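You operate a simulated robot arm through the tools that you are given. There is no shell and no other tool. Be economical: measure what you need, move in short steps, check, and stop when the job is done.

You run a simulated two-armed robot. Do the job below in one go: nothing can be reset, and whatever is moved stays where it is left.

Task
On the green mat, fold the key cloth in half, so that its two long edges meet.

The check looks at the end state, three seconds after you hand in, the way a careful person would. Anything else that was tipped, shoved, dropped, spilled or broken makes it a failure. Flat cloth is picked up by pressing the open fingertips on it (5 to 10 N) and closing them slowly along it; thin cloth reads only 2 to 8 mm in the jaws.

Robot
Two 7-joint arms with three-finger grippers on one trunk, on a base that drives. Base frame: it is fixed to the floor where the robot stands at the start and does not move with it; the origin is under the middle of the robot, x ahead of it, y to its left, z up; the surface under the hand at the start is at about z = 0.743. Units: m, degrees, N and s.
The left shoulder is at the start at [0.056, 0.154, 0.953], the right one opposite. With the tool pointing down near the work surface each hand reaches from about 0.24 to 0.64 m from the robot's upright axis, wherever it stands, measured 20 degrees to its own side. Places, roughly: green mat [0.5, 0, 0.7]; key cloth [0.5, -0.1, 0.7]. Payload 2.69 kg a hand.
Tool frame (each hand has its own): the origin (TCP) lies between the finger pads and is the grasp point; the fingertips stand 0.029 m ahead of it; z points along the fingers, y is the line along which they close. The gripper opens to 0.12 m. The gripper's body begins 0.078 m behind the TCP.
Orientation is told as [roll, pitch, yaw] about the base's x, y, z axes, in that order, counted from this pose: with the fingers straight down and closing along the base's y, the tool's x points along the base's -x, its y along +y and its z along -z.

Tools
- The arms move only by the tool apply_moves. It takes "left_commands", "right_commands" or both (then of equal length, played together; a hand with none holds still); each is a list of rows, each a list of 3 entries, a list of its own where there are three numbers: the shift along the tool's x, y, z in m, then the turn, a rotation vector about the tool's x, y, z in rad, then the opening, from 0 (shut) to 1 (fully open). In form: [[[x, y, z], [rx, ry, rz], jaw], ...]. A call has 1 to 8 rows; each row is the pose to reach, as a shift and turn from the pose commanded when the call began, along the tool's axes at that moment. Rows are played at 5 a second. More than 0.05 m and 8.6 degrees between two rows, or a gripper value outside its range, and nothing of the call is played. Where a pose cannot be reached the arm comes as near as it can. A force on the tool above 40 N (or 10 N above the force at the start of the call, whichever is more), or a blocked arm, ends the call early, and 0.2 s more pass. The fingers move at their own pace and stop on an object; they squeeze with about 24 N. The grip force told is the motor's: it shows also when the fingers shut on nothing. Time passes only in rows, and 0.2 s behind the last, so rows that repeat a pose let the fingers close. The reply holds the time, the measured pose of the TCP, the force on the tool along the base axes, the opening and the grip force, in the units named above and with some noise, with the torque about the TCP (base axes, N m) and any sound that the robot's microphone picked up.
- Cameras (640 x 400 px; columns grow to the right, rows downward): "scene" is now at [0.1607, -0.0099, 1.0884]; the picture's right is [-0.17, -0.99, 0.00], its down [-0.58, 0.10, -0.81] and it looks along [0.80, -0.14, -0.59] (base axes); focal length 214 px, centre (320, 200). "left" rides on the left gripper at [0.063, 0, -0.104] in its tool frame; the picture's right is [0.00, 1.00, 0.00], its down [-0.83, 0.00, -0.56] and it looks along [-0.56, 0.00, 0.83] (tool axes); focal length 275 px, centre (320, 200). "right" rides on the right gripper at [0.063, 0, -0.104] in its tool frame; the picture's right is [0.00, 1.00, 0.00], its down [-0.83, 0.00, -0.56] and it looks along [-0.56, 0.00, 0.83] (tool axes); focal length 275 px, centre (320, 200). There is no depth. A picture from a camera that has moved, and an enlarged one, comes with that camera's place and axes in the base frame and with its lens. The place of the scene camera against the robot may be out by one fixed shift of up to 0.025 m in any direction.
- snapshot(camera): a new picture of that camera. It takes no simulated time.
- lift_body(by): slides the trunk up (or, below 0, down) by that many m; the arms and the scene camera ride with it, the base frame stays. It gives what a move gives, with no picture.
- base_move(legs): drives the robot by 1 to 6 legs, each [ahead, left, turn to the left] in m, m and degrees, along the robot's own axes; the way and the turn of a leg run together, so that a leg with both is an arc; at most 1.5 m and 180 degrees a leg. The arms and the cameras ride along, it lands a little off, and it stops where it bumps. It gives what a move gives.
- head_to(pan, tilt): turns the head with the scene camera to pan (to the left, within 80 degrees either way) and tilt (down, from -29 to 69), counted from straight ahead of the robot. It gives what a move gives.
- zoom(camera, box): a new picture of the part [left, top, right, bottom] of that camera's present view, enlarged. It takes no simulated time.
- finish_job(): hands the job in; it is judged then, once.

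Go step by step. Nothing tells you exact positions but the pictures and the camera data: compare them with the known pose of the tool, close in by small moves and look again before you grip or let go. The budget is 120 turns and 100 pictures, counting those below and the enlarged ones. Unless the task says otherwise, let go and move clear before handing in, and close with one line.

The tools are called after "Call:" as a command line: name --argument value ..., lists and objects as JSON in quotes. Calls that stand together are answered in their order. apply_moves: Moves the arms, as the interface text tells. Its arguments: {"type":"object","properties":{"left_commands":{"type":"array"},"right_commands":{"type":"array"}},"required":[]} The other tools are called the same way: lift_body (by) slides the trunk up or down; base_move (legs) drives the base; head_to (pan, tilt) turns the head that bears the scene camera; snapshot (camera) takes a picture; zoom (camera, box) takes an enlarged picture of a part of a camera's view; finish_job () hands the job in.

At the start:

```text
time_s: 0.0
left_ee_pos: [0.3964, 0.0927, 0.8855]
left_tcp_rot: [0.0, 0.1, 0.0]
left_force: [1.0, -0.4, 0.3]
left_ft_torque: [0.0, -0.02, 0.01]
left_gripper_width: 0.1202
left_grip_force: 0.0
right_ee_pos: [0.4487, -0.3391, 0.8943]
right_tcp_rot: [-0.1, -0.1, 0.0]
right_force: [0.6, -1.1, -0.1]
right_ft_torque: [0.01, -0.02, -0.01]
right_gripper_width: 0.1199
right_grip_force: 0.0
trunk travel left (down, up): [-0.325, 0.113]
robot x, y, heading: [0.0018, -0.0009, 0.1]
head pan, tilt: [-9.8, 36.1]
```

scene: 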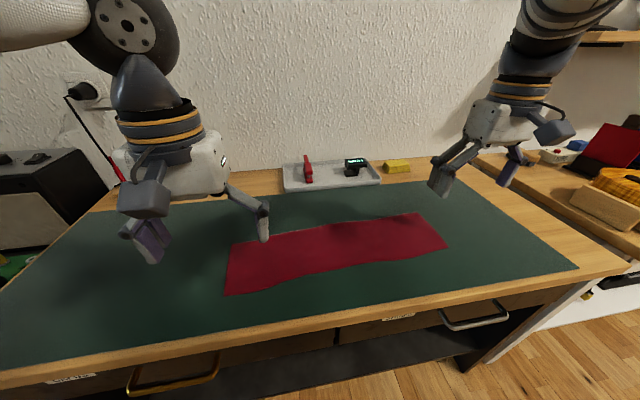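
right: 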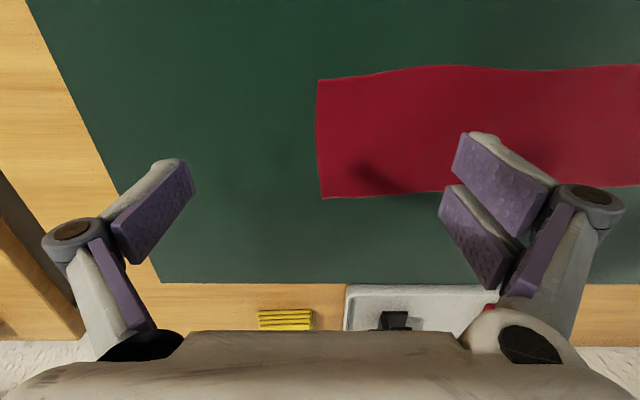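
left: 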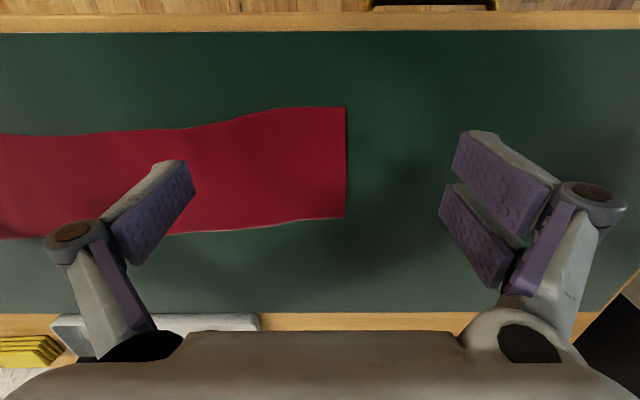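

The red key cloth lies at x≈0.40–0.55, y≈-0.34 to 0.12, about 0.12 m wide and turned about 4°. I'll shift the base right to centre on it, then look again.

Call:
base_move --legs '[[0, -0.1, 0]]'

Call:
head_to --pan 0 --tilt 50

Call:
snapshot --camera "scene"

Call:
snapshot --camera "left"

Call:
snapshot --camera "right"

```text
time_s: 1.4
left_ee_pos: [0.3952, -0.0061, 0.8859]
left_tcp_rot: [0.0, 0.1, 0.0]
left_force: [-1.2, 0.3, 0.2]
left_ft_torque: [0.0, 0.02, -0.02]
left_gripper_width: 0.1201
left_grip_force: 0.0
right_ee_pos: [0.4491, -0.4369, 0.8938]
right_tcp_rot: [0.0, -0.1, 0.0]
right_force: [-0.3, 0.7, -0.7]
right_ft_torque: [0.02, -0.01, 0.01]
right_gripper_width: 0.1196
right_grip_force: 0.0
trunk travel left (down, up): [-0.325, 0.113]
robot x, y, heading: [0.0002, -0.0952, 0.2]
head pan, tilt: [-9.8, 36.1]
```

```text
time_s: 2.2
left_ee_pos: [0.3953, -0.0055, 0.8859]
left_tcp_rot: [0.0, 0.0, 0.0]
left_force: [0.2, 0.2, 0.4]
left_ft_torque: [0.01, 0.01, -0.03]
left_gripper_width: 0.1198
left_grip_force: 0.0
right_ee_pos: [0.4497, -0.436, 0.8952]
right_tcp_rot: [0.1, -0.1, 0.0]
right_force: [0.4, 0.6, -0.9]
right_ft_torque: [-0.05, 0.02, -0.02]
right_gripper_width: 0.12
right_grip_force: 0.0
trunk travel left (down, up): [-0.325, 0.113]
robot x, y, heading: [-0.001, -0.0978, -0.0]
head pan, tilt: [0.0, 50.0]
```

```text
96 pictures are left
camera scene: at [0.1515, -0.0934, 1.0683], right [0.0, -1.0, 0.0], down [-0.77, 0.0, -0.64], along [0.64, 0.0, -0.77], focal length 214 px, centre (320, 200)
```

scene: 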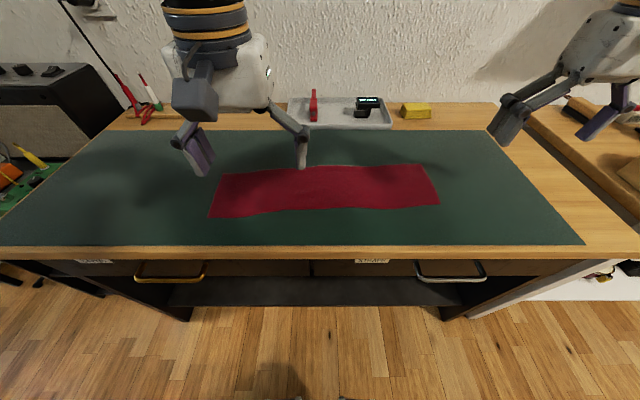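

```text
95 pictures are left
camera left: at [0.3331, -0.0048, 0.9898], right [0.01, 1.0, 0.0], down [0.83, 0.0, 0.56], along [0.56, 0.0, -0.83], focal length 275 px, centre (320, 200)
```

left: 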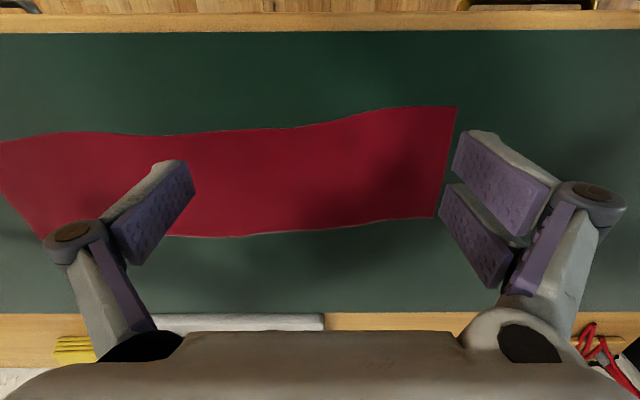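

```text
94 pictures are left
camera right: at [0.3864, -0.4353, 0.9988], right [0.0, 1.0, 0.0], down [0.83, 0.0, 0.56], along [0.56, 0.0, -0.83], focal length 275 px, centre (320, 200)
```

right: 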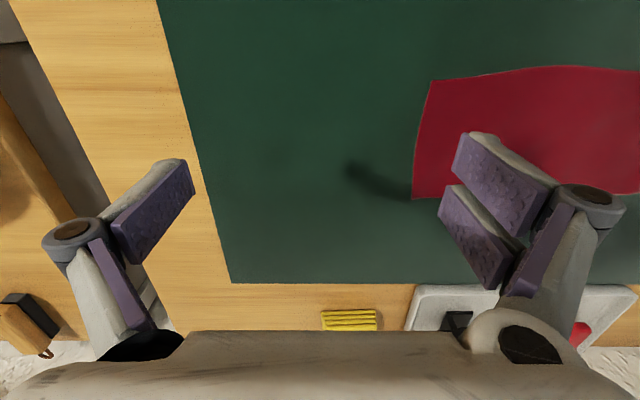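

The cloth's near edge runs from (0.400, 0.115) to (0.435, -0.338), and the far edge is about 0.123 m beyond it. I'll bring both hands above the near edge close to the corners, turning them so the fingers close across the edge.

Call:
apply_moves --left_commands '[[[0, 0.012, 0], [0, 0, 0.145], 0.9], [[0, 0.024, 0], [0, 0, 0.29], 0.8], [[0, 0.036, 0], [0, 0, 0.435], 0.7], [[-0.004, 0.048, 0], [0, 0, 0.58], 0.6], [[-0.008, 0.06, 0], [0, 0, 0.725], 0.5], [[-0.012, 0.072, 0], [0, 0, 0.87], 0.4], [[-0.015, 0.084, 0], [0, 0, 1.015], 0.3], [[-0.0177, 0.0955, 0], [0, 0, 1.16], 0.25]]' --right_commands '[[[0, 0.016, 0], [0, 0, -0.145], 0.9], [[0, 0.032, 0], [0, 0, -0.29], 0.8], [[0, 0.048, 0], [0, 0, -0.435], 0.7], [[0, 0.064, 0], [0, 0, -0.58], 0.6], [[0, 0.08, 0], [0, 0, -0.725], 0.5], [[0, 0.096, 0], [0, 0, -0.87], 0.4], [[0.002, 0.112, 0], [0, 0, -1.015], 0.3], [[0.0042, 0.126, 0], [0, 0, -1.16], 0.25]]'

Call:
apply_moves --left_commands '[[[0, 0, 0.01], [0, 0, 0.14], 0.25], [[0, 0, 0.03], [0, 0, 0.28], 0.25], [[0, 0, 0.05], [0, 0, 0.411], 0.25]]' --right_commands '[[[0, 0, 0.01], [0, 0, -0.14], 0.25], [[0, 0, 0.03], [0, 0, -0.28], 0.25], [[0, 0, 0.055], [0, 0, -0.411], 0.25]]'

Call:
snapshot --camera "left"

Call:
snapshot --camera "right"

Call:
snapshot --camera "scene"

```text
time_s: 4.0
left_ee_pos: [0.4117, 0.0918, 0.8848]
left_tcp_rot: [0.1, -0.1, -66.6]
left_force: [0.4, 0.2, -0.2]
left_ft_torque: [-0.01, 0.07, 0.01]
left_gripper_width: 0.03
left_grip_force: 0.1
right_ee_pos: [0.4864, -0.3313, 0.8868]
right_tcp_rot: [0.1, -0.3, 66.4]
right_force: [-0.8, -0.3, -0.2]
right_ft_torque: [0.02, -0.01, 0.0]
right_gripper_width: 0.0298
right_grip_force: 0.1
right hand out of reach, approached as far as the arm can: row 4, 5, 6, 7, 8
trunk travel left (down, up): [-0.325, 0.113]
robot x, y, heading: [-0.0018, -0.0968, 0.2]
head pan, tilt: [0.0, 50.0]
```

```text
time_s: 4.8
left_ee_pos: [0.4137, 0.0896, 0.8355]
left_tcp_rot: [0.0, 0.0, -90.3]
left_force: [-0.7, 0.0, -0.1]
left_ft_torque: [-0.02, -0.03, -0.04]
left_gripper_width: 0.0298
left_grip_force: 0.1
right_ee_pos: [0.489, -0.33, 0.831]
right_tcp_rot: [-0.1, 0.2, 90.3]
right_force: [-0.5, 0.1, 0.2]
right_ft_torque: [0.0, -0.01, 0.0]
right_gripper_width: 0.0299
right_grip_force: 0.1
trunk travel left (down, up): [-0.325, 0.113]
robot x, y, heading: [-0.0038, -0.096, -0.0]
head pan, tilt: [0.0, 50.0]
```

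```text
93 pictures are left
camera left: at [0.4151, 0.1542, 0.9392], right [1.0, -0.01, 0.0], down [-0.01, -0.83, 0.56], along [0.0, -0.56, -0.83], focal length 275 px, centre (320, 200)
```

left: 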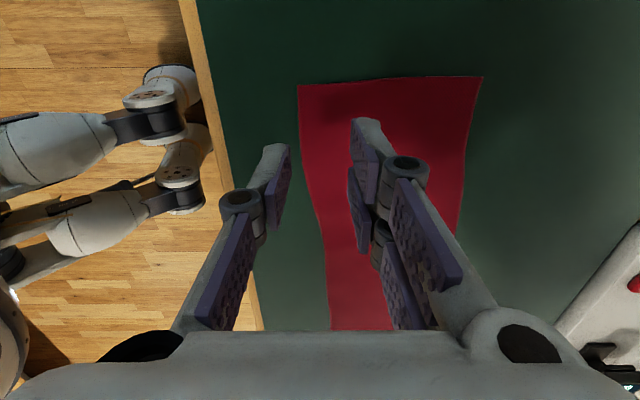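

```text
92 pictures are left
camera right: at [0.489, -0.3922, 0.9364], right [-1.0, -0.01, 0.0], down [-0.01, 0.83, 0.55], along [0.0, 0.55, -0.83], focal length 275 px, centre (320, 200)
```

right: 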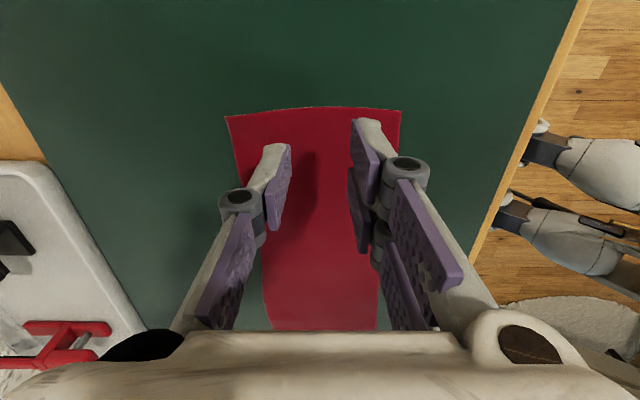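

```text
91 pictures are left
camera scene: at [0.1517, -0.0935, 1.0683], right [0.0, -1.0, 0.0], down [-0.77, 0.0, -0.64], along [0.64, 0.0, -0.77], focal length 214 px, centre (320, 200)
```

scene: 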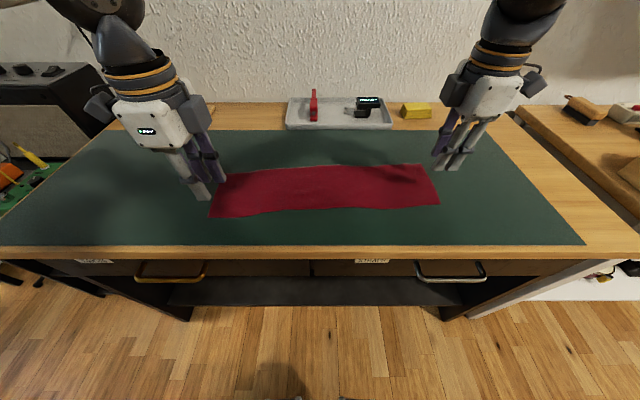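

Left hand is well placed; the right one stopped short at x≈0.489. I'll move it toward the near edge.

Call:
apply_moves --right_commands '[[[-0.01, 0.015, 0], [0, 0, 0], 0.25], [[-0.02, 0.03, 0], [0, 0, 0], 0.25], [[-0.02, 0.0425, 0.01], [0, 0, 0], 0.25]]'

Call:
snapshot --camera "right"

```text
time_s: 5.6
left_ee_pos: [0.4134, 0.0909, 0.8357]
left_tcp_rot: [0.1, 0.0, -90.0]
left_force: [0.0, -0.2, 0.1]
left_ft_torque: [0.02, 0.01, -0.01]
left_gripper_width: 0.0299
left_grip_force: 0.1
right_ee_pos: [0.466, -0.3198, 0.8119]
right_tcp_rot: [-0.2, -0.1, 90.1]
right_force: [0.3, -0.5, -0.5]
right_ft_torque: [0.03, 0.04, 0.0]
right_gripper_width: 0.0299
right_grip_force: 0.1
right hand out of reach, approached as far as the arm can: row 2, 3
trunk travel left (down, up): [-0.325, 0.113]
robot x, y, heading: [0.0019, -0.0972, -0.1]
head pan, tilt: [0.0, 50.0]
```

```text
90 pictures are left
camera right: at [0.4666, -0.3812, 0.9156], right [-1.0, 0.0, 0.0], down [-0.01, 0.83, 0.56], along [0.0, 0.56, -0.83], focal length 275 px, centre (320, 200)
```

right: 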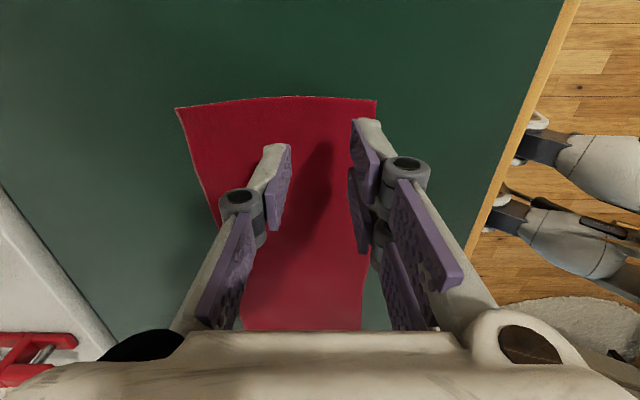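

The right arm runs into a limit near x≈0.466 with this wrist turn. I'll try unwinding it the other way, towards yaw -90.

Call:
apply_moves --right_commands '[[[0, 0, -0.01], [0, 0, 0.145], 0.25], [[0, 0, -0.02], [0, 0, 0.29], 0.25], [[0, 0, -0.02], [0, 0, 0.435], 0.25], [[0, 0, -0.02], [0, 0, 0.58], 0.25], [[0, 0, -0.02], [0, 0, 0.725], 0.25], [[0, 0, -0.02], [0, 0, 0.87], 0.25], [[0, 0, -0.02], [0, 0, 1.015], 0.25], [[0, 0, -0.02], [0, 0, 1.16], 0.25]]'

Call:
apply_moves --right_commands '[[[0, 0, 0], [0, 0, 0.145], 0.25], [[0, 0, 0], [0, 0, 0.29], 0.25], [[0, 0, 0], [0, 0, 0.435], 0.25], [[0, 0, 0], [0, 0, 0.58], 0.25], [[0, 0, 0], [0, 0, 0.725], 0.25], [[0, 0, 0], [0, 0, 0.87], 0.25], [[0, 0, 0], [0, 0, 1.015], 0.25], [[0, 0, 0], [0, 0, 1.16], 0.25]]'

Call:
apply_moves --right_commands '[[[0, 0, 0], [0, 0, 0.14], 0.25], [[0, 0, 0], [0, 0, 0.28], 0.25], [[0, 0, 0], [0, 0, 0.42], 0.25], [[0, 0, 0], [0, 0, 0.56], 0.25], [[0, 0, 0], [0, 0, 0.7], 0.25], [[0, 0, 0], [0, 0, 0.822], 0.25]]'

```text
time_s: 7.4
left_ee_pos: [0.4137, 0.0912, 0.8349]
left_tcp_rot: [-0.1, 0.0, -90.0]
left_force: [-0.2, 0.4, 0.8]
left_ft_torque: [0.01, 0.0, -0.03]
left_gripper_width: 0.03
left_grip_force: 0.1
right_ee_pos: [0.473, -0.3233, 0.8283]
right_tcp_rot: [0.1, -0.1, 23.3]
right_force: [0.4, -0.3, -0.6]
right_ft_torque: [0.0, -0.02, 0.0]
right_gripper_width: 0.0298
right_grip_force: 0.0
right hand out of reach, approached as far as the arm can: row 1, 2, 3, 4, 5, 6, 7, 8
trunk travel left (down, up): [-0.325, 0.113]
robot x, y, heading: [0.0005, -0.0982, 0.2]
head pan, tilt: [0.0, 50.0]
```

```text
time_s: 9.2
left_ee_pos: [0.4137, 0.0911, 0.8345]
left_tcp_rot: [0.1, 0.0, -90.0]
left_force: [-1.0, -0.2, 0.4]
left_ft_torque: [0.0, 0.05, 0.0]
left_gripper_width: 0.0301
left_grip_force: 0.2
right_ee_pos: [0.473, -0.3237, 0.8283]
right_tcp_rot: [0.1, 0.0, -43.2]
right_force: [0.3, 0.4, 0.1]
right_ft_torque: [0.01, 0.0, -0.02]
right_gripper_width: 0.0298
right_grip_force: 0.1
trunk travel left (down, up): [-0.325, 0.113]
robot x, y, heading: [0.0017, -0.0981, -0.1]
head pan, tilt: [0.0, 50.0]
```

```text
time_s: 10.6
left_ee_pos: [0.414, 0.0895, 0.8357]
left_tcp_rot: [0.0, 0.0, -90.0]
left_force: [-0.6, -0.3, 0.3]
left_ft_torque: [-0.05, -0.02, -0.02]
left_gripper_width: 0.0299
left_grip_force: 0.1
right_ee_pos: [0.4724, -0.3246, 0.828]
right_tcp_rot: [0.1, 0.1, -90.2]
right_force: [-1.0, -0.2, -0.3]
right_ft_torque: [-0.02, -0.04, 0.03]
right_gripper_width: 0.0298
right_grip_force: 0.1
trunk travel left (down, up): [-0.325, 0.113]
robot x, y, heading: [0.001, -0.0989, 0.1]
head pan, tilt: [0.0, 50.0]
```

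Turning doesn't matter; the limit is from height (it eased when lower). I'll lower the right hand, then move toward the near edge.

Call:
apply_moves --right_commands '[[[0, 0, 0.015], [0, 0, 0], 0.25], [[0, 0, 0.03], [0, 0, 0], 0.25], [[0.005, -0.013, 0.03], [0, 0, 0], 0.25], [[0.01, -0.027, 0.03], [0, 0, 0], 0.25]]'

Call:
snapshot --camera "right"

Call:
snapshot --camera "scene"

```text
time_s: 11.6
left_ee_pos: [0.413, 0.091, 0.8358]
left_tcp_rot: [0.0, -0.1, -90.0]
left_force: [-1.5, 0.0, -0.4]
left_ft_torque: [0.0, -0.01, -0.03]
left_gripper_width: 0.0301
left_grip_force: 0.1
right_ee_pos: [0.4558, -0.3178, 0.7916]
right_tcp_rot: [0.0, 0.2, -90.3]
right_force: [-0.7, -0.2, 0.4]
right_ft_torque: [-0.04, -0.04, -0.02]
right_gripper_width: 0.03
right_grip_force: 0.0
right hand out of reach, approached as far as the arm can: row 4
trunk travel left (down, up): [-0.325, 0.113]
robot x, y, heading: [0.002, -0.098, 0.1]
head pan, tilt: [0.0, 50.0]
```

```text
89 pictures are left
camera right: at [0.4558, -0.2553, 0.8963], right [1.0, 0.0, 0.0], down [0.0, -0.83, 0.55], along [0.0, -0.55, -0.83], focal length 275 px, centre (320, 200)
```

right: 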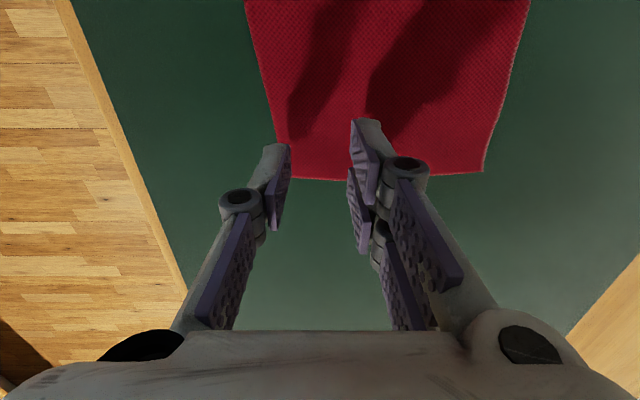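

```text
88 pictures are left
camera scene: at [0.1517, -0.0841, 1.0692], right [0.12, -0.99, 0.0], down [-0.75, -0.09, -0.65], along [0.65, 0.08, -0.76], focal length 214 px, centre (320, 200)
```

scene: 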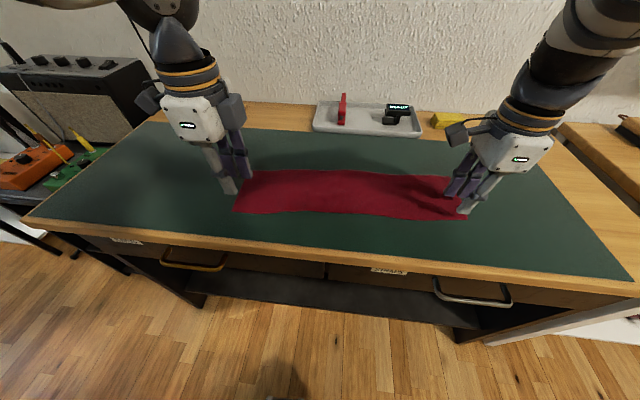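

The right arm is just inside its minimum reach. I'll drive back 3 cm and left 4 cm so both the near and far edges fit its range.

Call:
base_move --legs '[[-0.03, 0.04, 0]]'

Call:
snapshot --camera "scene"

```text
time_s: 12.6
left_ee_pos: [0.3847, 0.1312, 0.8354]
left_tcp_rot: [0.0, 0.0, -90.0]
left_force: [-0.4, 0.1, -0.4]
left_ft_torque: [-0.02, 0.0, 0.0]
left_gripper_width: 0.0301
left_grip_force: 0.1
right_ee_pos: [0.4268, -0.2781, 0.7924]
right_tcp_rot: [0.0, 0.2, -90.1]
right_force: [-0.4, -0.5, 0.0]
right_ft_torque: [-0.01, 0.01, -0.03]
right_gripper_width: 0.03
right_grip_force: 0.1
trunk travel left (down, up): [-0.325, 0.113]
robot x, y, heading: [-0.0275, -0.0586, 0.2]
head pan, tilt: [0.0, 50.0]
```

```text
87 pictures are left
camera scene: at [0.1223, -0.0433, 1.0694], right [0.12, -0.99, 0.0], down [-0.75, -0.09, -0.65], along [0.65, 0.08, -0.76], focal length 214 px, centre (320, 200)
```

scene: 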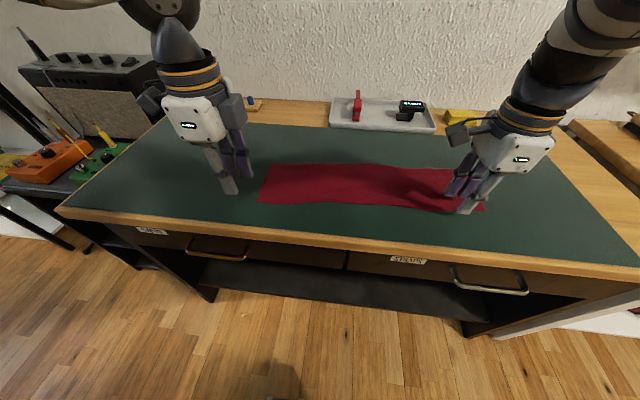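

Now both hands go to their grasp spots just above the near edge.

Call:
apply_moves --left_commands '[[[-0.014, 0.01, 0.013], [0, 0, 0], 0.25], [[-0.028, 0.02, 0.026], [0, 0, 0], 0.25], [[-0.043, 0.029, 0.04], [0, 0, 0], 0.25]]' --right_commands '[[[-0.011, 0.0065, 0], [0, 0, 0], 0.25], [[-0.022, 0.013, 0], [0, 0, 0], 0.25], [[-0.034, 0.0197, 0], [0, 0, 0], 0.25]]'

Call:
snapshot --camera "left"

Call:
snapshot --camera "right"

```text
time_s: 13.4
left_ee_pos: [0.4133, 0.0882, 0.7965]
left_tcp_rot: [-0.1, 0.0, -90.0]
left_force: [-0.6, 1.0, -0.4]
left_ft_torque: [0.01, 0.0, -0.01]
left_gripper_width: 0.0299
left_grip_force: 0.1
right_ee_pos: [0.446, -0.3126, 0.7921]
right_tcp_rot: [0.0, 0.2, -90.1]
right_force: [0.3, 0.2, -0.4]
right_ft_torque: [0.01, 0.01, 0.0]
right_gripper_width: 0.03
right_grip_force: 0.0
trunk travel left (down, up): [-0.325, 0.113]
robot x, y, heading: [-0.0254, -0.0606, 0.2]
head pan, tilt: [0.0, 50.0]
```

```text
86 pictures are left
camera left: at [0.4156, 0.1515, 0.9005], right [1.0, 0.0, 0.0], down [0.0, -0.83, 0.56], along [0.0, -0.56, -0.83], focal length 275 px, centre (320, 200)
```

left: 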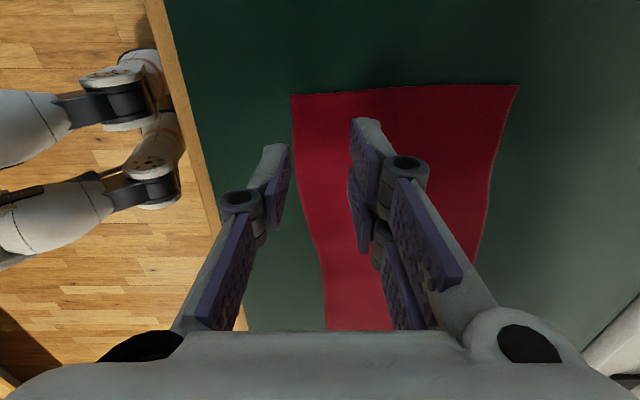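

```text
85 pictures are left
camera right: at [0.4467, -0.2488, 0.8967], right [1.0, 0.0, 0.0], down [0.0, -0.83, 0.55], along [0.0, -0.55, -0.83], focal length 275 px, centre (320, 200)
```

right: 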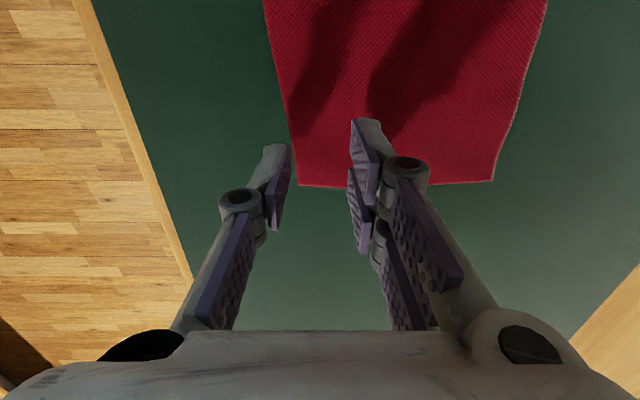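

Left straddles its edge; right needs 5 mm toward the robot. Then lower both close to contact.

Call:
apply_moves --left_commands '[[[0, 0, 0.008], [0, 0, 0], 0.25], [[0, 0, 0.016], [0, 0, 0], 0.25], [[0, 0, 0.022], [0, 0, 0], 0.25], [[0, 0, 0.024], [0, 0, 0], 0.25]]' --right_commands '[[[0, -0.005, 0.005], [0, 0, 0], 0.25], [[0, -0.005, 0.012], [0, 0, 0], 0.25], [[0, -0.005, 0.018], [0, 0, 0], 0.25], [[0, -0.005, 0.02], [0, 0, 0], 0.25]]'

```text
time_s: 14.4
left_ee_pos: [0.4127, 0.0882, 0.7716]
left_tcp_rot: [0.2, -0.1, -90.1]
left_force: [-0.2, 1.2, 9.2]
left_ft_torque: [0.13, -0.18, 0.0]
left_gripper_width: 0.0301
left_grip_force: 0.3
right_ee_pos: [0.4422, -0.3119, 0.7732]
right_tcp_rot: [0.2, 0.1, -90.1]
right_force: [0.3, 1.2, 6.5]
right_ft_torque: [-0.06, -0.13, 0.05]
right_gripper_width: 0.029
right_grip_force: 0.0
trunk travel left (down, up): [-0.325, 0.113]
robot x, y, heading: [-0.0304, -0.0606, 0.1]
head pan, tilt: [0.0, 50.0]
```

Contact is right at the wanted force on both (9 N and 6.5 N). I'll close slowly.

Call:
apply_moves --left_commands '[[[0, 0, 0], [0, 0, 0], 0.21], [[0, 0, 0], [0, 0, 0], 0.17], [[0, 0, 0], [0, 0, 0], 0.13], [[0, 0, 0], [0, 0, 0], 0.09], [[0, 0, 0], [0, 0, 0], 0.05], [[0, 0, 0], [0, 0, 0], 0.02], [[0, 0, 0], [0, 0, 0], 0], [[0, 0, 0], [0, 0, 0], 0]]' --right_commands '[[[0, 0, 0], [0, 0, 0], 0.21], [[0, 0, 0], [0, 0, 0], 0.17], [[0, 0, 0], [0, 0, 0], 0.13], [[0, 0, 0], [0, 0, 0], 0.09], [[0, 0, 0], [0, 0, 0], 0.05], [[0, 0, 0], [0, 0, 0], 0.02], [[0, 0, 0], [0, 0, 0], 0], [[0, 0, 0], [0, 0, 0], 0]]'

Call:
snapshot --camera "left"

Call:
snapshot --camera "right"

```text
time_s: 16.2
left_ee_pos: [0.4133, 0.0886, 0.7714]
left_tcp_rot: [0.0, 0.0, -90.1]
left_force: [-0.8, -1.2, 0.7]
left_ft_torque: [-0.04, 0.03, 0.02]
left_gripper_width: 0.0028
left_grip_force: 24.3
right_ee_pos: [0.4416, -0.3122, 0.7709]
right_tcp_rot: [0.1, 0.2, -90.1]
right_force: [0.6, 0.8, -1.3]
right_ft_torque: [0.0, -0.02, 0.0]
right_gripper_width: 0.003
right_grip_force: 25.2
trunk travel left (down, up): [-0.325, 0.113]
robot x, y, heading: [-0.0355, -0.0571, -0.1]
head pan, tilt: [0.0, 50.0]
```

```text
84 pictures are left
camera left: at [0.4144, 0.1516, 0.8755], right [1.0, 0.0, 0.0], down [0.0, -0.83, 0.56], along [0.0, -0.56, -0.83], focal length 275 px, centre (320, 200)
```

left: 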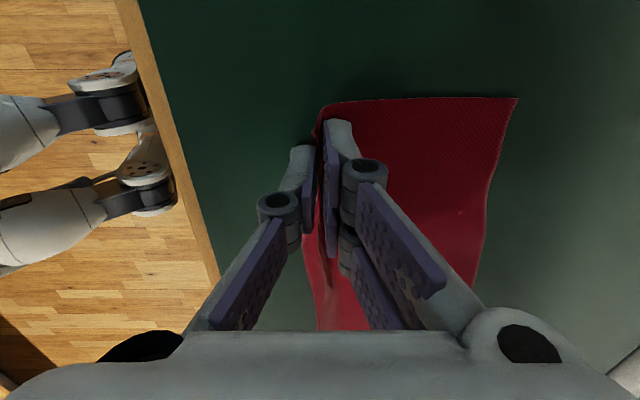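

```text
83 pictures are left
camera right: at [0.4418, -0.2484, 0.8763], right [1.0, 0.0, 0.0], down [0.0, -0.83, 0.55], along [0.0, -0.55, -0.83], focal length 275 px, centre (320, 200)
```

right: 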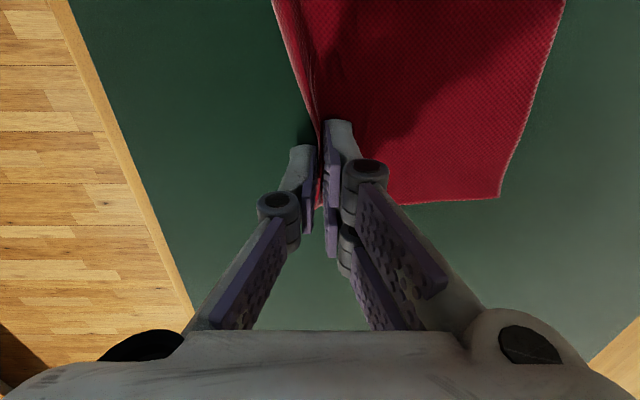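

Both hands read about 3 mm with the edge pulled up between the fingers. Lift 4 cm, with slight outward tension, and check.

Call:
apply_moves --left_commands '[[[0, 0, -0.01], [0, 0, 0], 0], [[0, 0, -0.02], [0, 0, 0], 0], [[0, 0.0, -0.03], [0, 0, 0], 0], [[0.003, 0.0, -0.04], [0, 0, 0], 0]]' --right_commands '[[[0, 0, -0.01], [0, 0, 0], 0], [[0, 0, -0.02], [0, 0, 0], 0], [[0, 0.0, -0.03], [0, 0, 0], 0], [[-0.003, 0.0, -0.04], [0, 0, 0], 0]]'

Call:
snapshot --camera "left"

Call:
snapshot --camera "right"

Call:
zoom --camera "scene" --box '[200, 110, 540, 260]'

```text
time_s: 17.2
left_ee_pos: [0.4135, 0.091, 0.8112]
left_tcp_rot: [-0.1, 0.0, -89.9]
left_force: [-0.2, -3.4, 0.2]
left_ft_torque: [-0.05, -0.01, 0.02]
left_gripper_width: 0.0027
left_grip_force: 23.9
right_ee_pos: [0.4419, -0.3151, 0.8129]
right_tcp_rot: [0.1, 0.1, -90.2]
right_force: [0.2, 2.4, 1.0]
right_ft_torque: [0.09, -0.02, 0.01]
right_gripper_width: 0.0018
right_grip_force: 22.4
trunk travel left (down, up): [-0.325, 0.113]
robot x, y, heading: [-0.0296, -0.0581, -0.1]
head pan, tilt: [0.0, 50.0]
```

```text
82 pictures are left
camera left: at [0.4141, 0.1542, 0.9151], right [1.0, 0.0, 0.0], down [0.0, -0.83, 0.56], along [0.0, -0.56, -0.83], focal length 275 px, centre (320, 200)
```

left: 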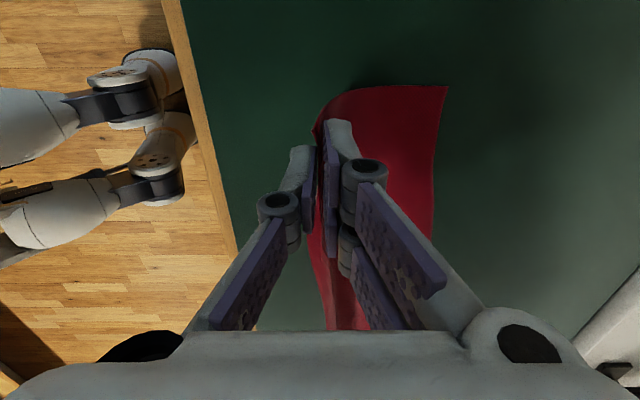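

```text
81 pictures are left
camera right: at [0.4421, -0.2509, 0.9175], right [1.0, 0.0, 0.0], down [0.0, -0.83, 0.55], along [0.0, -0.55, -0.83], focal length 275 px, centre (320, 200)
```

right: 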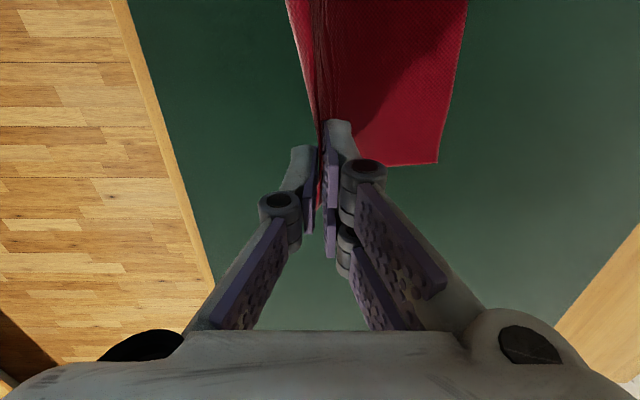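

```text
1.88 times, centred on (370, 185) of scene
camera zoom: at [0.1225, -0.0532, 1.0683], right [0.0, -1.0, 0.0], down [-0.77, 0.0, -0.64], along [0.64, 0.0, -0.77], focal length 404 px, centre (226, 228)
```

zoom: 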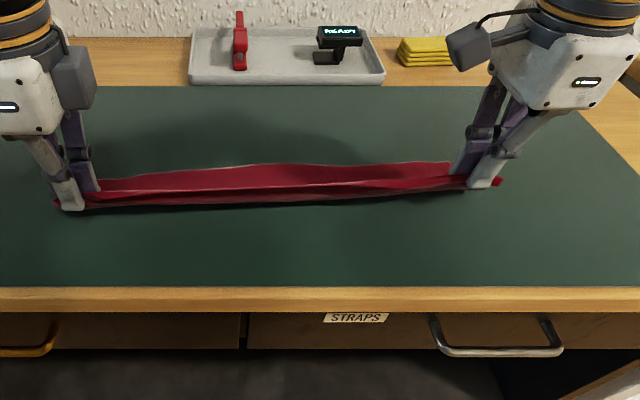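

The edge came up well along the whole length. I'll inspect how much cloth is in the jaws before folding over.

Call:
zoom --camera "left" --box '[240, 60, 480, 210]'

Call:
zoom --camera "scene" --box '[430, 160, 510, 220]'

Call:
zoom --camera "scene" --box '[210, 160, 290, 220]'

```text
2.67 times, centred on (360, 135) of left
camera zoom: at [0.4141, 0.1542, 0.9151], right [1.0, 0.0, 0.0], down [0.0, -0.83, 0.56], along [0.0, -0.56, -0.83], focal length 734 px, centre (213, 373)
```

zoom: 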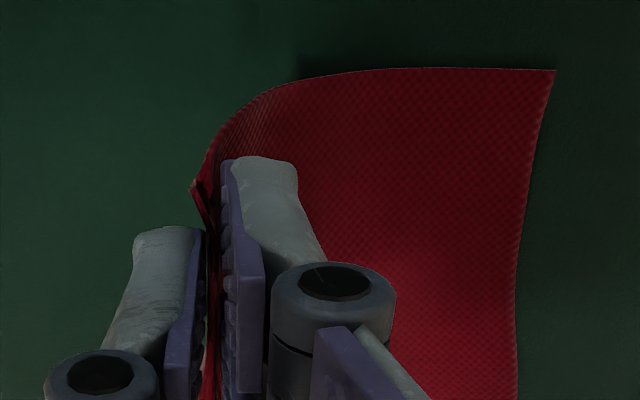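

```text
6.67 times, centred on (470, 190) of scene
camera zoom: at [0.1225, -0.0532, 1.0683], right [0.0, -1.0, 0.0], down [-0.77, 0.0, -0.64], along [0.64, 0.0, -0.77], focal length 1430 px, centre (-680, 267)
```

zoom: 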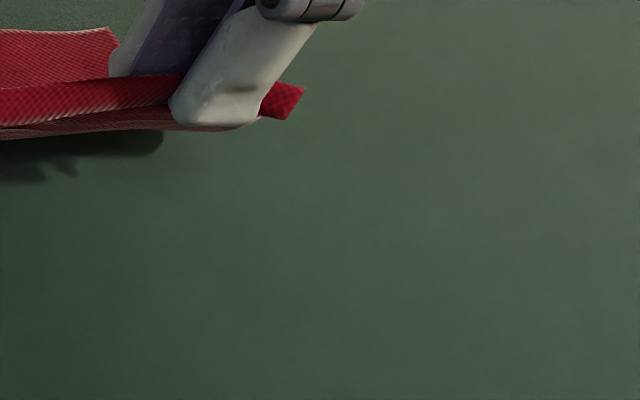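

```text
6.67 times, centred on (250, 190) of scene
camera zoom: at [0.1225, -0.0532, 1.0683], right [0.0, -1.0, 0.0], down [-0.77, 0.0, -0.64], along [0.64, 0.0, -0.77], focal length 1430 px, centre (787, 267)
```

zoom: 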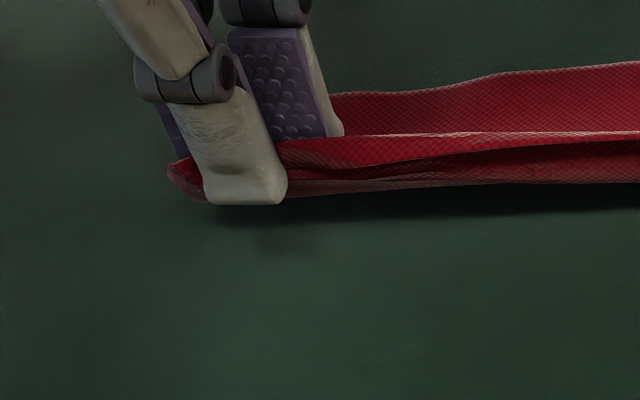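

The jaws hold a ~12 mm pucker right at the edge. Now carry it forward (+x) in an arc and watch the far edge.

Call:
apply_moves --left_commands '[[[0.003, 0.01, -0.003], [0, 0, 0], 0], [[0.003, 0.02, -0.004], [0, 0, 0], 0], [[0.003, 0.03, -0.003], [0, 0, 0], 0], [[0.003, 0.04, 0], [0, 0, 0], 0]]' --right_commands '[[[-0.003, 0.01, -0.003], [0, 0, 0], 0], [[-0.003, 0.02, -0.004], [0, 0, 0], 0], [[-0.003, 0.03, -0.003], [0, 0, 0], 0], [[-0.003, 0.04, 0], [0, 0, 0], 0]]'

Call:
snapshot --camera "left"

Call:
snapshot --camera "right"

Call:
zoom --camera "scene" --box '[180, 90, 520, 260]'

```text
time_s: 18.2
left_ee_pos: [0.4538, 0.0941, 0.8103]
left_tcp_rot: [0.0, -0.1, -89.9]
left_force: [1.1, -7.3, 0.0]
left_ft_torque: [-0.12, 0.02, 0.01]
left_gripper_width: 0.0028
left_grip_force: 23.9
right_ee_pos: [0.4816, -0.3171, 0.8122]
right_tcp_rot: [0.1, 0.2, -90.1]
right_force: [0.4, 7.2, -1.5]
right_ft_torque: [0.12, -0.02, -0.03]
right_gripper_width: 0.0032
right_grip_force: 25.2
trunk travel left (down, up): [-0.325, 0.113]
robot x, y, heading: [-0.028, -0.06, 0.1]
head pan, tilt: [0.0, 50.0]
```

```text
76 pictures are left
camera left: at [0.4555, 0.1576, 0.9151], right [1.0, 0.0, 0.0], down [0.0, -0.83, 0.56], along [0.0, -0.56, -0.83], focal length 275 px, centre (320, 200)
```

left: 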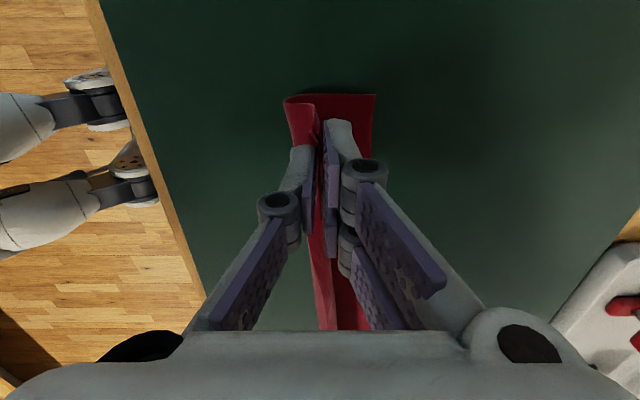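

```text
75 pictures are left
camera right: at [0.482, -0.2539, 0.9169], right [1.0, 0.0, 0.0], down [0.0, -0.83, 0.55], along [0.0, -0.55, -0.83], focal length 275 px, centre (320, 200)
```

right: 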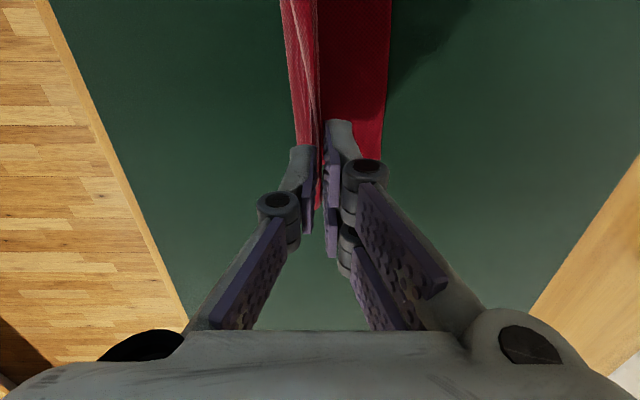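

```text
1.88 times, centred on (350, 175) of scene
camera zoom: at [0.1228, -0.0533, 1.0682], right [0.0, -1.0, 0.0], down [-0.77, 0.0, -0.64], along [0.64, 0.0, -0.77], focal length 404 px, centre (264, 247)
```

zoom: 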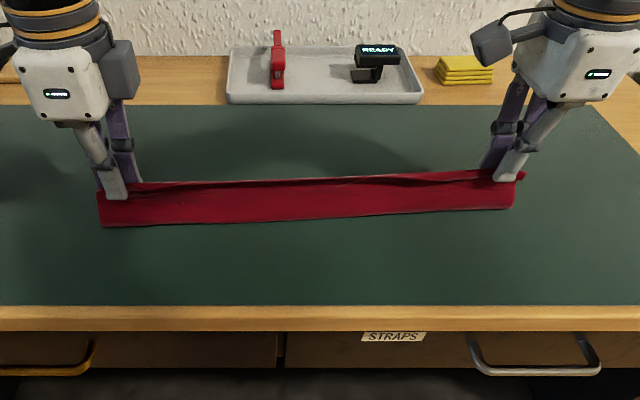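

The fold is forming nicely, with the far edge at x≈0.489 (left) and 0.525 (right), unmoved. Carry on forward and down to just above it.

Call:
apply_moves --left_commands '[[[-0.001, 0.008, 0.004], [0, 0, 0], 0], [[-0.001, 0.014, 0.012], [0, 0, 0], 0], [[-0.001, 0.02, 0.022], [0, 0, 0], 0], [[-0.001, 0.023, 0.03], [0, 0, 0], 0]]' --right_commands '[[[0.001, 0.01, 0.004], [0, 0, 0], 0], [[0.001, 0.019, 0.012], [0, 0, 0], 0], [[0.001, 0.027, 0.022], [0, 0, 0], 0], [[0.001, 0.032, 0.031], [0, 0, 0], 0]]'

Call:
snapshot --camera "left"

Call:
snapshot --camera "right"

Call:
zoom --camera "scene" --box '[180, 90, 520, 260]'

```text
time_s: 19.2
left_ee_pos: [0.4774, 0.0943, 0.7813]
left_tcp_rot: [0.1, 0.0, -89.9]
left_force: [-0.5, -5.3, 0.7]
left_ft_torque: [-0.16, 0.01, 0.0]
left_gripper_width: 0.0026
left_grip_force: 24.0
right_ee_pos: [0.5148, -0.3174, 0.782]
right_tcp_rot: [0.1, 0.2, -90.1]
right_force: [-0.9, 6.7, -0.4]
right_ft_torque: [0.18, 0.11, 0.02]
right_gripper_width: 0.0021
right_grip_force: 24.7
trunk travel left (down, up): [-0.325, 0.113]
robot x, y, heading: [-0.0269, -0.0574, 0.1]
head pan, tilt: [0.0, 50.0]
```

```text
73 pictures are left
camera left: at [0.4777, 0.1568, 0.8854], right [1.0, 0.0, 0.0], down [0.0, -0.83, 0.56], along [0.0, -0.56, -0.83], focal length 275 px, centre (320, 200)
```

left: 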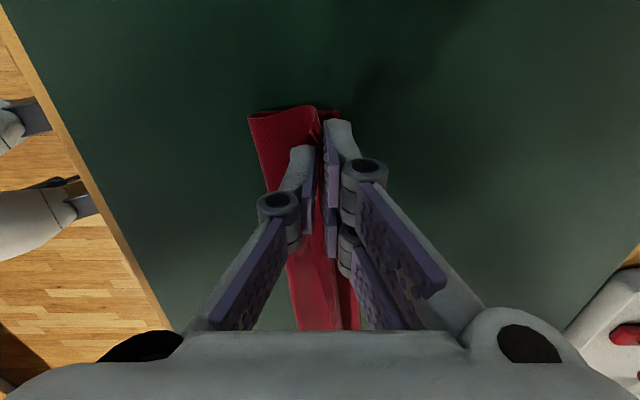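

```text
72 pictures are left
camera right: at [0.5147, -0.2532, 0.8868], right [1.0, 0.0, 0.0], down [0.0, -0.83, 0.55], along [0.0, -0.55, -0.83], focal length 275 px, centre (320, 200)
```

right: 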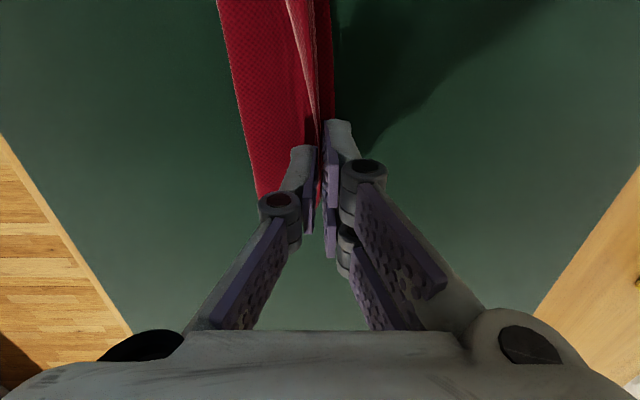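

```text
1.88 times, centred on (350, 175) of scene
camera zoom: at [0.1227, -0.0533, 1.0683], right [0.0, -1.0, 0.0], down [-0.77, 0.0, -0.64], along [0.64, 0.0, -0.77], focal length 404 px, centre (264, 247)
```

zoom: 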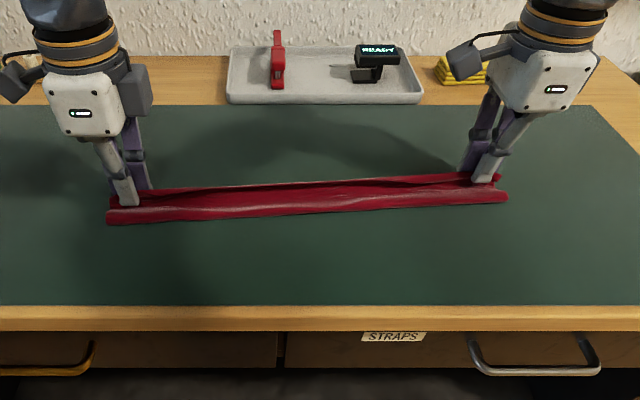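

Positioned with the pinch ~12 mm short of the far edge. Lower to light contact.

Call:
apply_moves --left_commands '[[[0, 0, 0.003], [0, 0, 0], 0], [[0, 0, 0.005], [0, 0, 0], 0]]' --right_commands '[[[0, 0, 0.003], [0, 0, 0], 0], [[0, 0, 0.006], [0, 0, 0], 0]]'

```text
time_s: 19.8
left_ee_pos: [0.4765, 0.093, 0.7764]
left_tcp_rot: [0.0, 0.0, -89.9]
left_force: [0.9, -5.6, 2.9]
left_ft_torque: [-0.12, -0.01, 0.03]
left_gripper_width: 0.0026
left_grip_force: 24.1
right_ee_pos: [0.5144, -0.3182, 0.7755]
right_tcp_rot: [0.1, 0.2, -90.1]
right_force: [-1.5, 5.7, 3.9]
right_ft_torque: [0.13, 0.07, -0.03]
right_gripper_width: 0.0023
right_grip_force: 24.9
trunk travel left (down, up): [-0.325, 0.113]
robot x, y, heading: [-0.0297, -0.057, -0.0]
head pan, tilt: [0.0, 50.0]
```

Light contact on both. Ease the tension slightly and open slowly in contact so the pucker spreads flat.

Call:
apply_moves --left_commands '[[[-0.0015, 0, 0.001], [0, 0, 0], 0.02], [[-0.0015, 0, 0.001], [0, 0, 0], 0.06], [[-0.0015, 0, 0.001], [0, 0, 0], 0.1], [[-0.0015, 0, 0.001], [0, 0, 0], 0.14], [[-0.0015, 0, 0.001], [0, 0, 0], 0.18], [[-0.0015, 0, 0.001], [0, 0, 0], 0.22], [[-0.0015, 0, 0.001], [0, 0, 0], 0.25]]' --right_commands '[[[0.0015, 0, 0.001], [0, 0, 0], 0.02], [[0.0015, 0, 0.001], [0, 0, 0], 0.06], [[0.0015, 0, 0.001], [0, 0, 0], 0.1], [[0.0015, 0, 0.001], [0, 0, 0], 0.14], [[0.0015, 0, 0.001], [0, 0, 0], 0.18], [[0.0015, 0, 0.001], [0, 0, 0], 0.22], [[0.0015, 0, 0.001], [0, 0, 0], 0.25]]'

Call:
zoom --camera "left" --box '[200, 60, 440, 210]'

Call:
zoom --camera "right" --box '[200, 60, 440, 210]'

Call:
zoom --camera "scene" --box '[180, 90, 520, 260]'

```text
time_s: 21.4
left_ee_pos: [0.477, 0.0917, 0.7755]
left_tcp_rot: [-0.1, 0.0, -90.0]
left_force: [0.5, 0.6, -0.2]
left_ft_torque: [0.03, 0.01, 0.01]
left_gripper_width: 0.0295
left_grip_force: 0.1
right_ee_pos: [0.514, -0.3165, 0.7746]
right_tcp_rot: [0.1, 0.2, -90.1]
right_force: [0.2, 1.2, -0.1]
right_ft_torque: [0.03, 0.01, 0.0]
right_gripper_width: 0.03
right_grip_force: 0.1
trunk travel left (down, up): [-0.325, 0.113]
robot x, y, heading: [-0.0276, -0.054, 0.1]
head pan, tilt: [0.0, 50.0]
```

```text
2.67 times, centred on (320, 135) of left
camera zoom: at [0.478, 0.1551, 0.8794], right [1.0, 0.0, 0.0], down [0.0, -0.83, 0.56], along [0.0, -0.56, -0.83], focal length 734 px, centre (320, 373)
```

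zoom: 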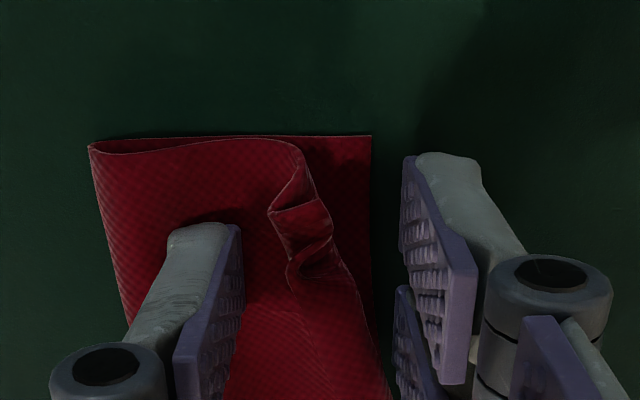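

```text
2.67 times, centred on (320, 135) of right
camera zoom: at [0.5144, -0.2521, 0.8794], right [1.0, 0.0, 0.0], down [0.0, -0.83, 0.55], along [0.0, -0.55, -0.83], focal length 734 px, centre (320, 373)
```

zoom: 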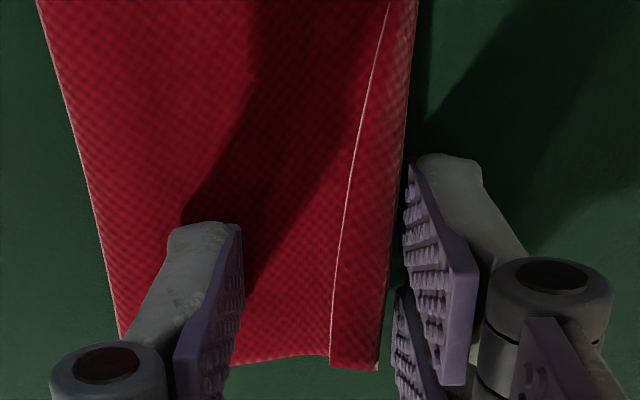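

```text
1.88 times, centred on (350, 175) of scene
camera zoom: at [0.1226, -0.0533, 1.0683], right [0.0, -1.0, 0.0], down [-0.77, 0.0, -0.64], along [0.64, 0.0, -0.77], focal length 404 px, centre (264, 247)
```

zoom: 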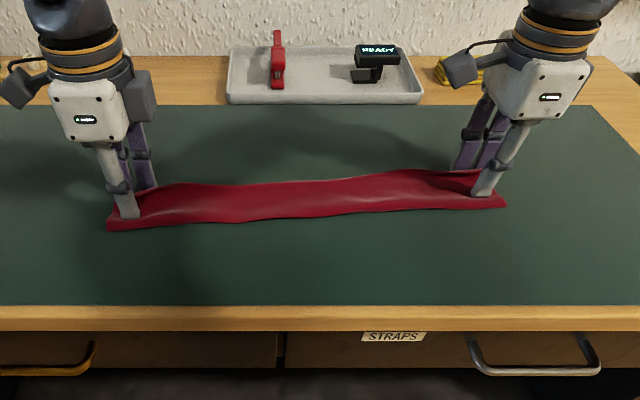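

The fold is close; small gaps and wrinkles remain at the ends. I'll raise both hands and view the result.

Call:
apply_moves --left_commands '[[[0, 0, -0.015], [0, 0, 0], 0.25], [[0, 0, -0.04], [0, 0, 0], 0.25], [[0.02, 0, -0.07], [0, 0, 0], 0.25], [[0.05, 0, -0.1], [0, 0, 0], 0.25]]' --right_commands '[[[0, 0, -0.015], [0, 0, 0], 0.25], [[0, 0, -0.04], [0, 0, 0], 0.25], [[0.02, 0, -0.07], [0, 0, 0], 0.25], [[0.03, 0, -0.1], [0, 0, 0], 0.25]]'

Call:
snapshot --camera "left"

Call:
snapshot --camera "right"

Call:
zoom --camera "scene" --box '[220, 140, 480, 250]'

```text
time_s: 22.4
left_ee_pos: [0.4768, 0.1431, 0.8763]
left_tcp_rot: [0.0, 0.1, -90.1]
left_force: [-1.3, -0.1, -0.6]
left_ft_torque: [0.02, -0.03, 0.0]
left_gripper_width: 0.0299
left_grip_force: 0.0
right_ee_pos: [0.5113, -0.2859, 0.8764]
right_tcp_rot: [0.2, 0.2, -90.1]
right_force: [-0.3, 0.4, -0.2]
right_ft_torque: [-0.03, -0.01, 0.01]
right_gripper_width: 0.0299
right_grip_force: 0.1
trunk travel left (down, up): [-0.325, 0.113]
robot x, y, heading: [-0.0289, -0.0576, 0.3]
head pan, tilt: [0.0, 50.0]
```

```text
67 pictures are left
camera left: at [0.4768, 0.2051, 0.9804], right [1.0, 0.0, 0.0], down [0.0, -0.83, 0.56], along [0.0, -0.56, -0.83], focal length 275 px, centre (320, 200)
```

left: 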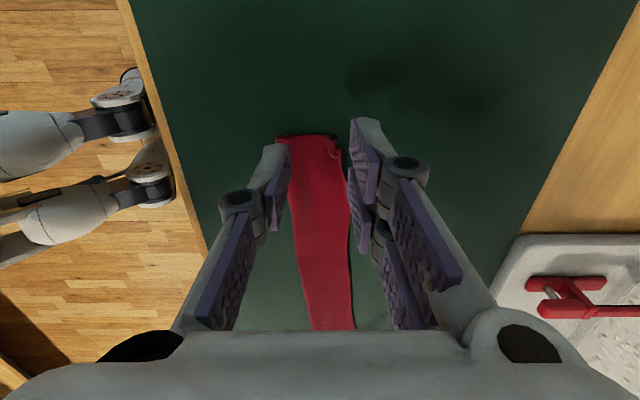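

```text
66 pictures are left
camera right: at [0.5112, -0.2209, 0.9799], right [1.0, 0.0, 0.0], down [0.0, -0.83, 0.55], along [0.0, -0.55, -0.83], focal length 275 px, centre (320, 200)
```

right: 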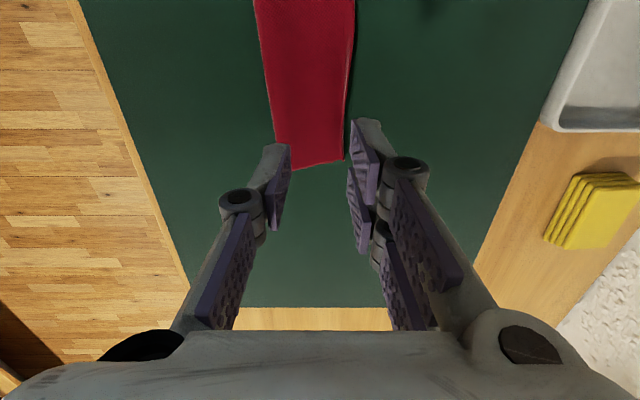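

```text
2.46 times, centred on (350, 195) of scene
camera zoom: at [0.1222, -0.053, 1.0684], right [0.0, -1.0, 0.0], down [-0.77, 0.0, -0.64], along [0.64, 0.0, -0.77], focal length 528 px, centre (246, 212)
```

zoom: 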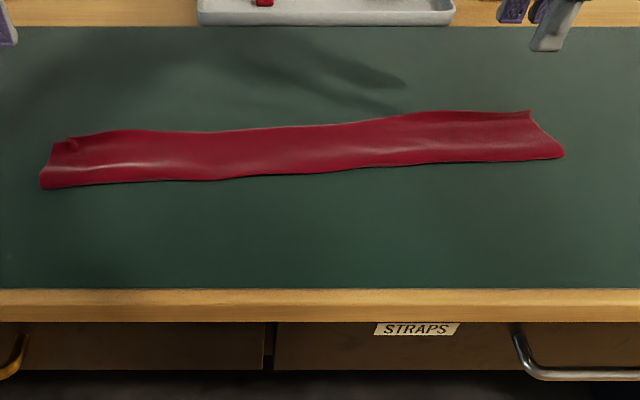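

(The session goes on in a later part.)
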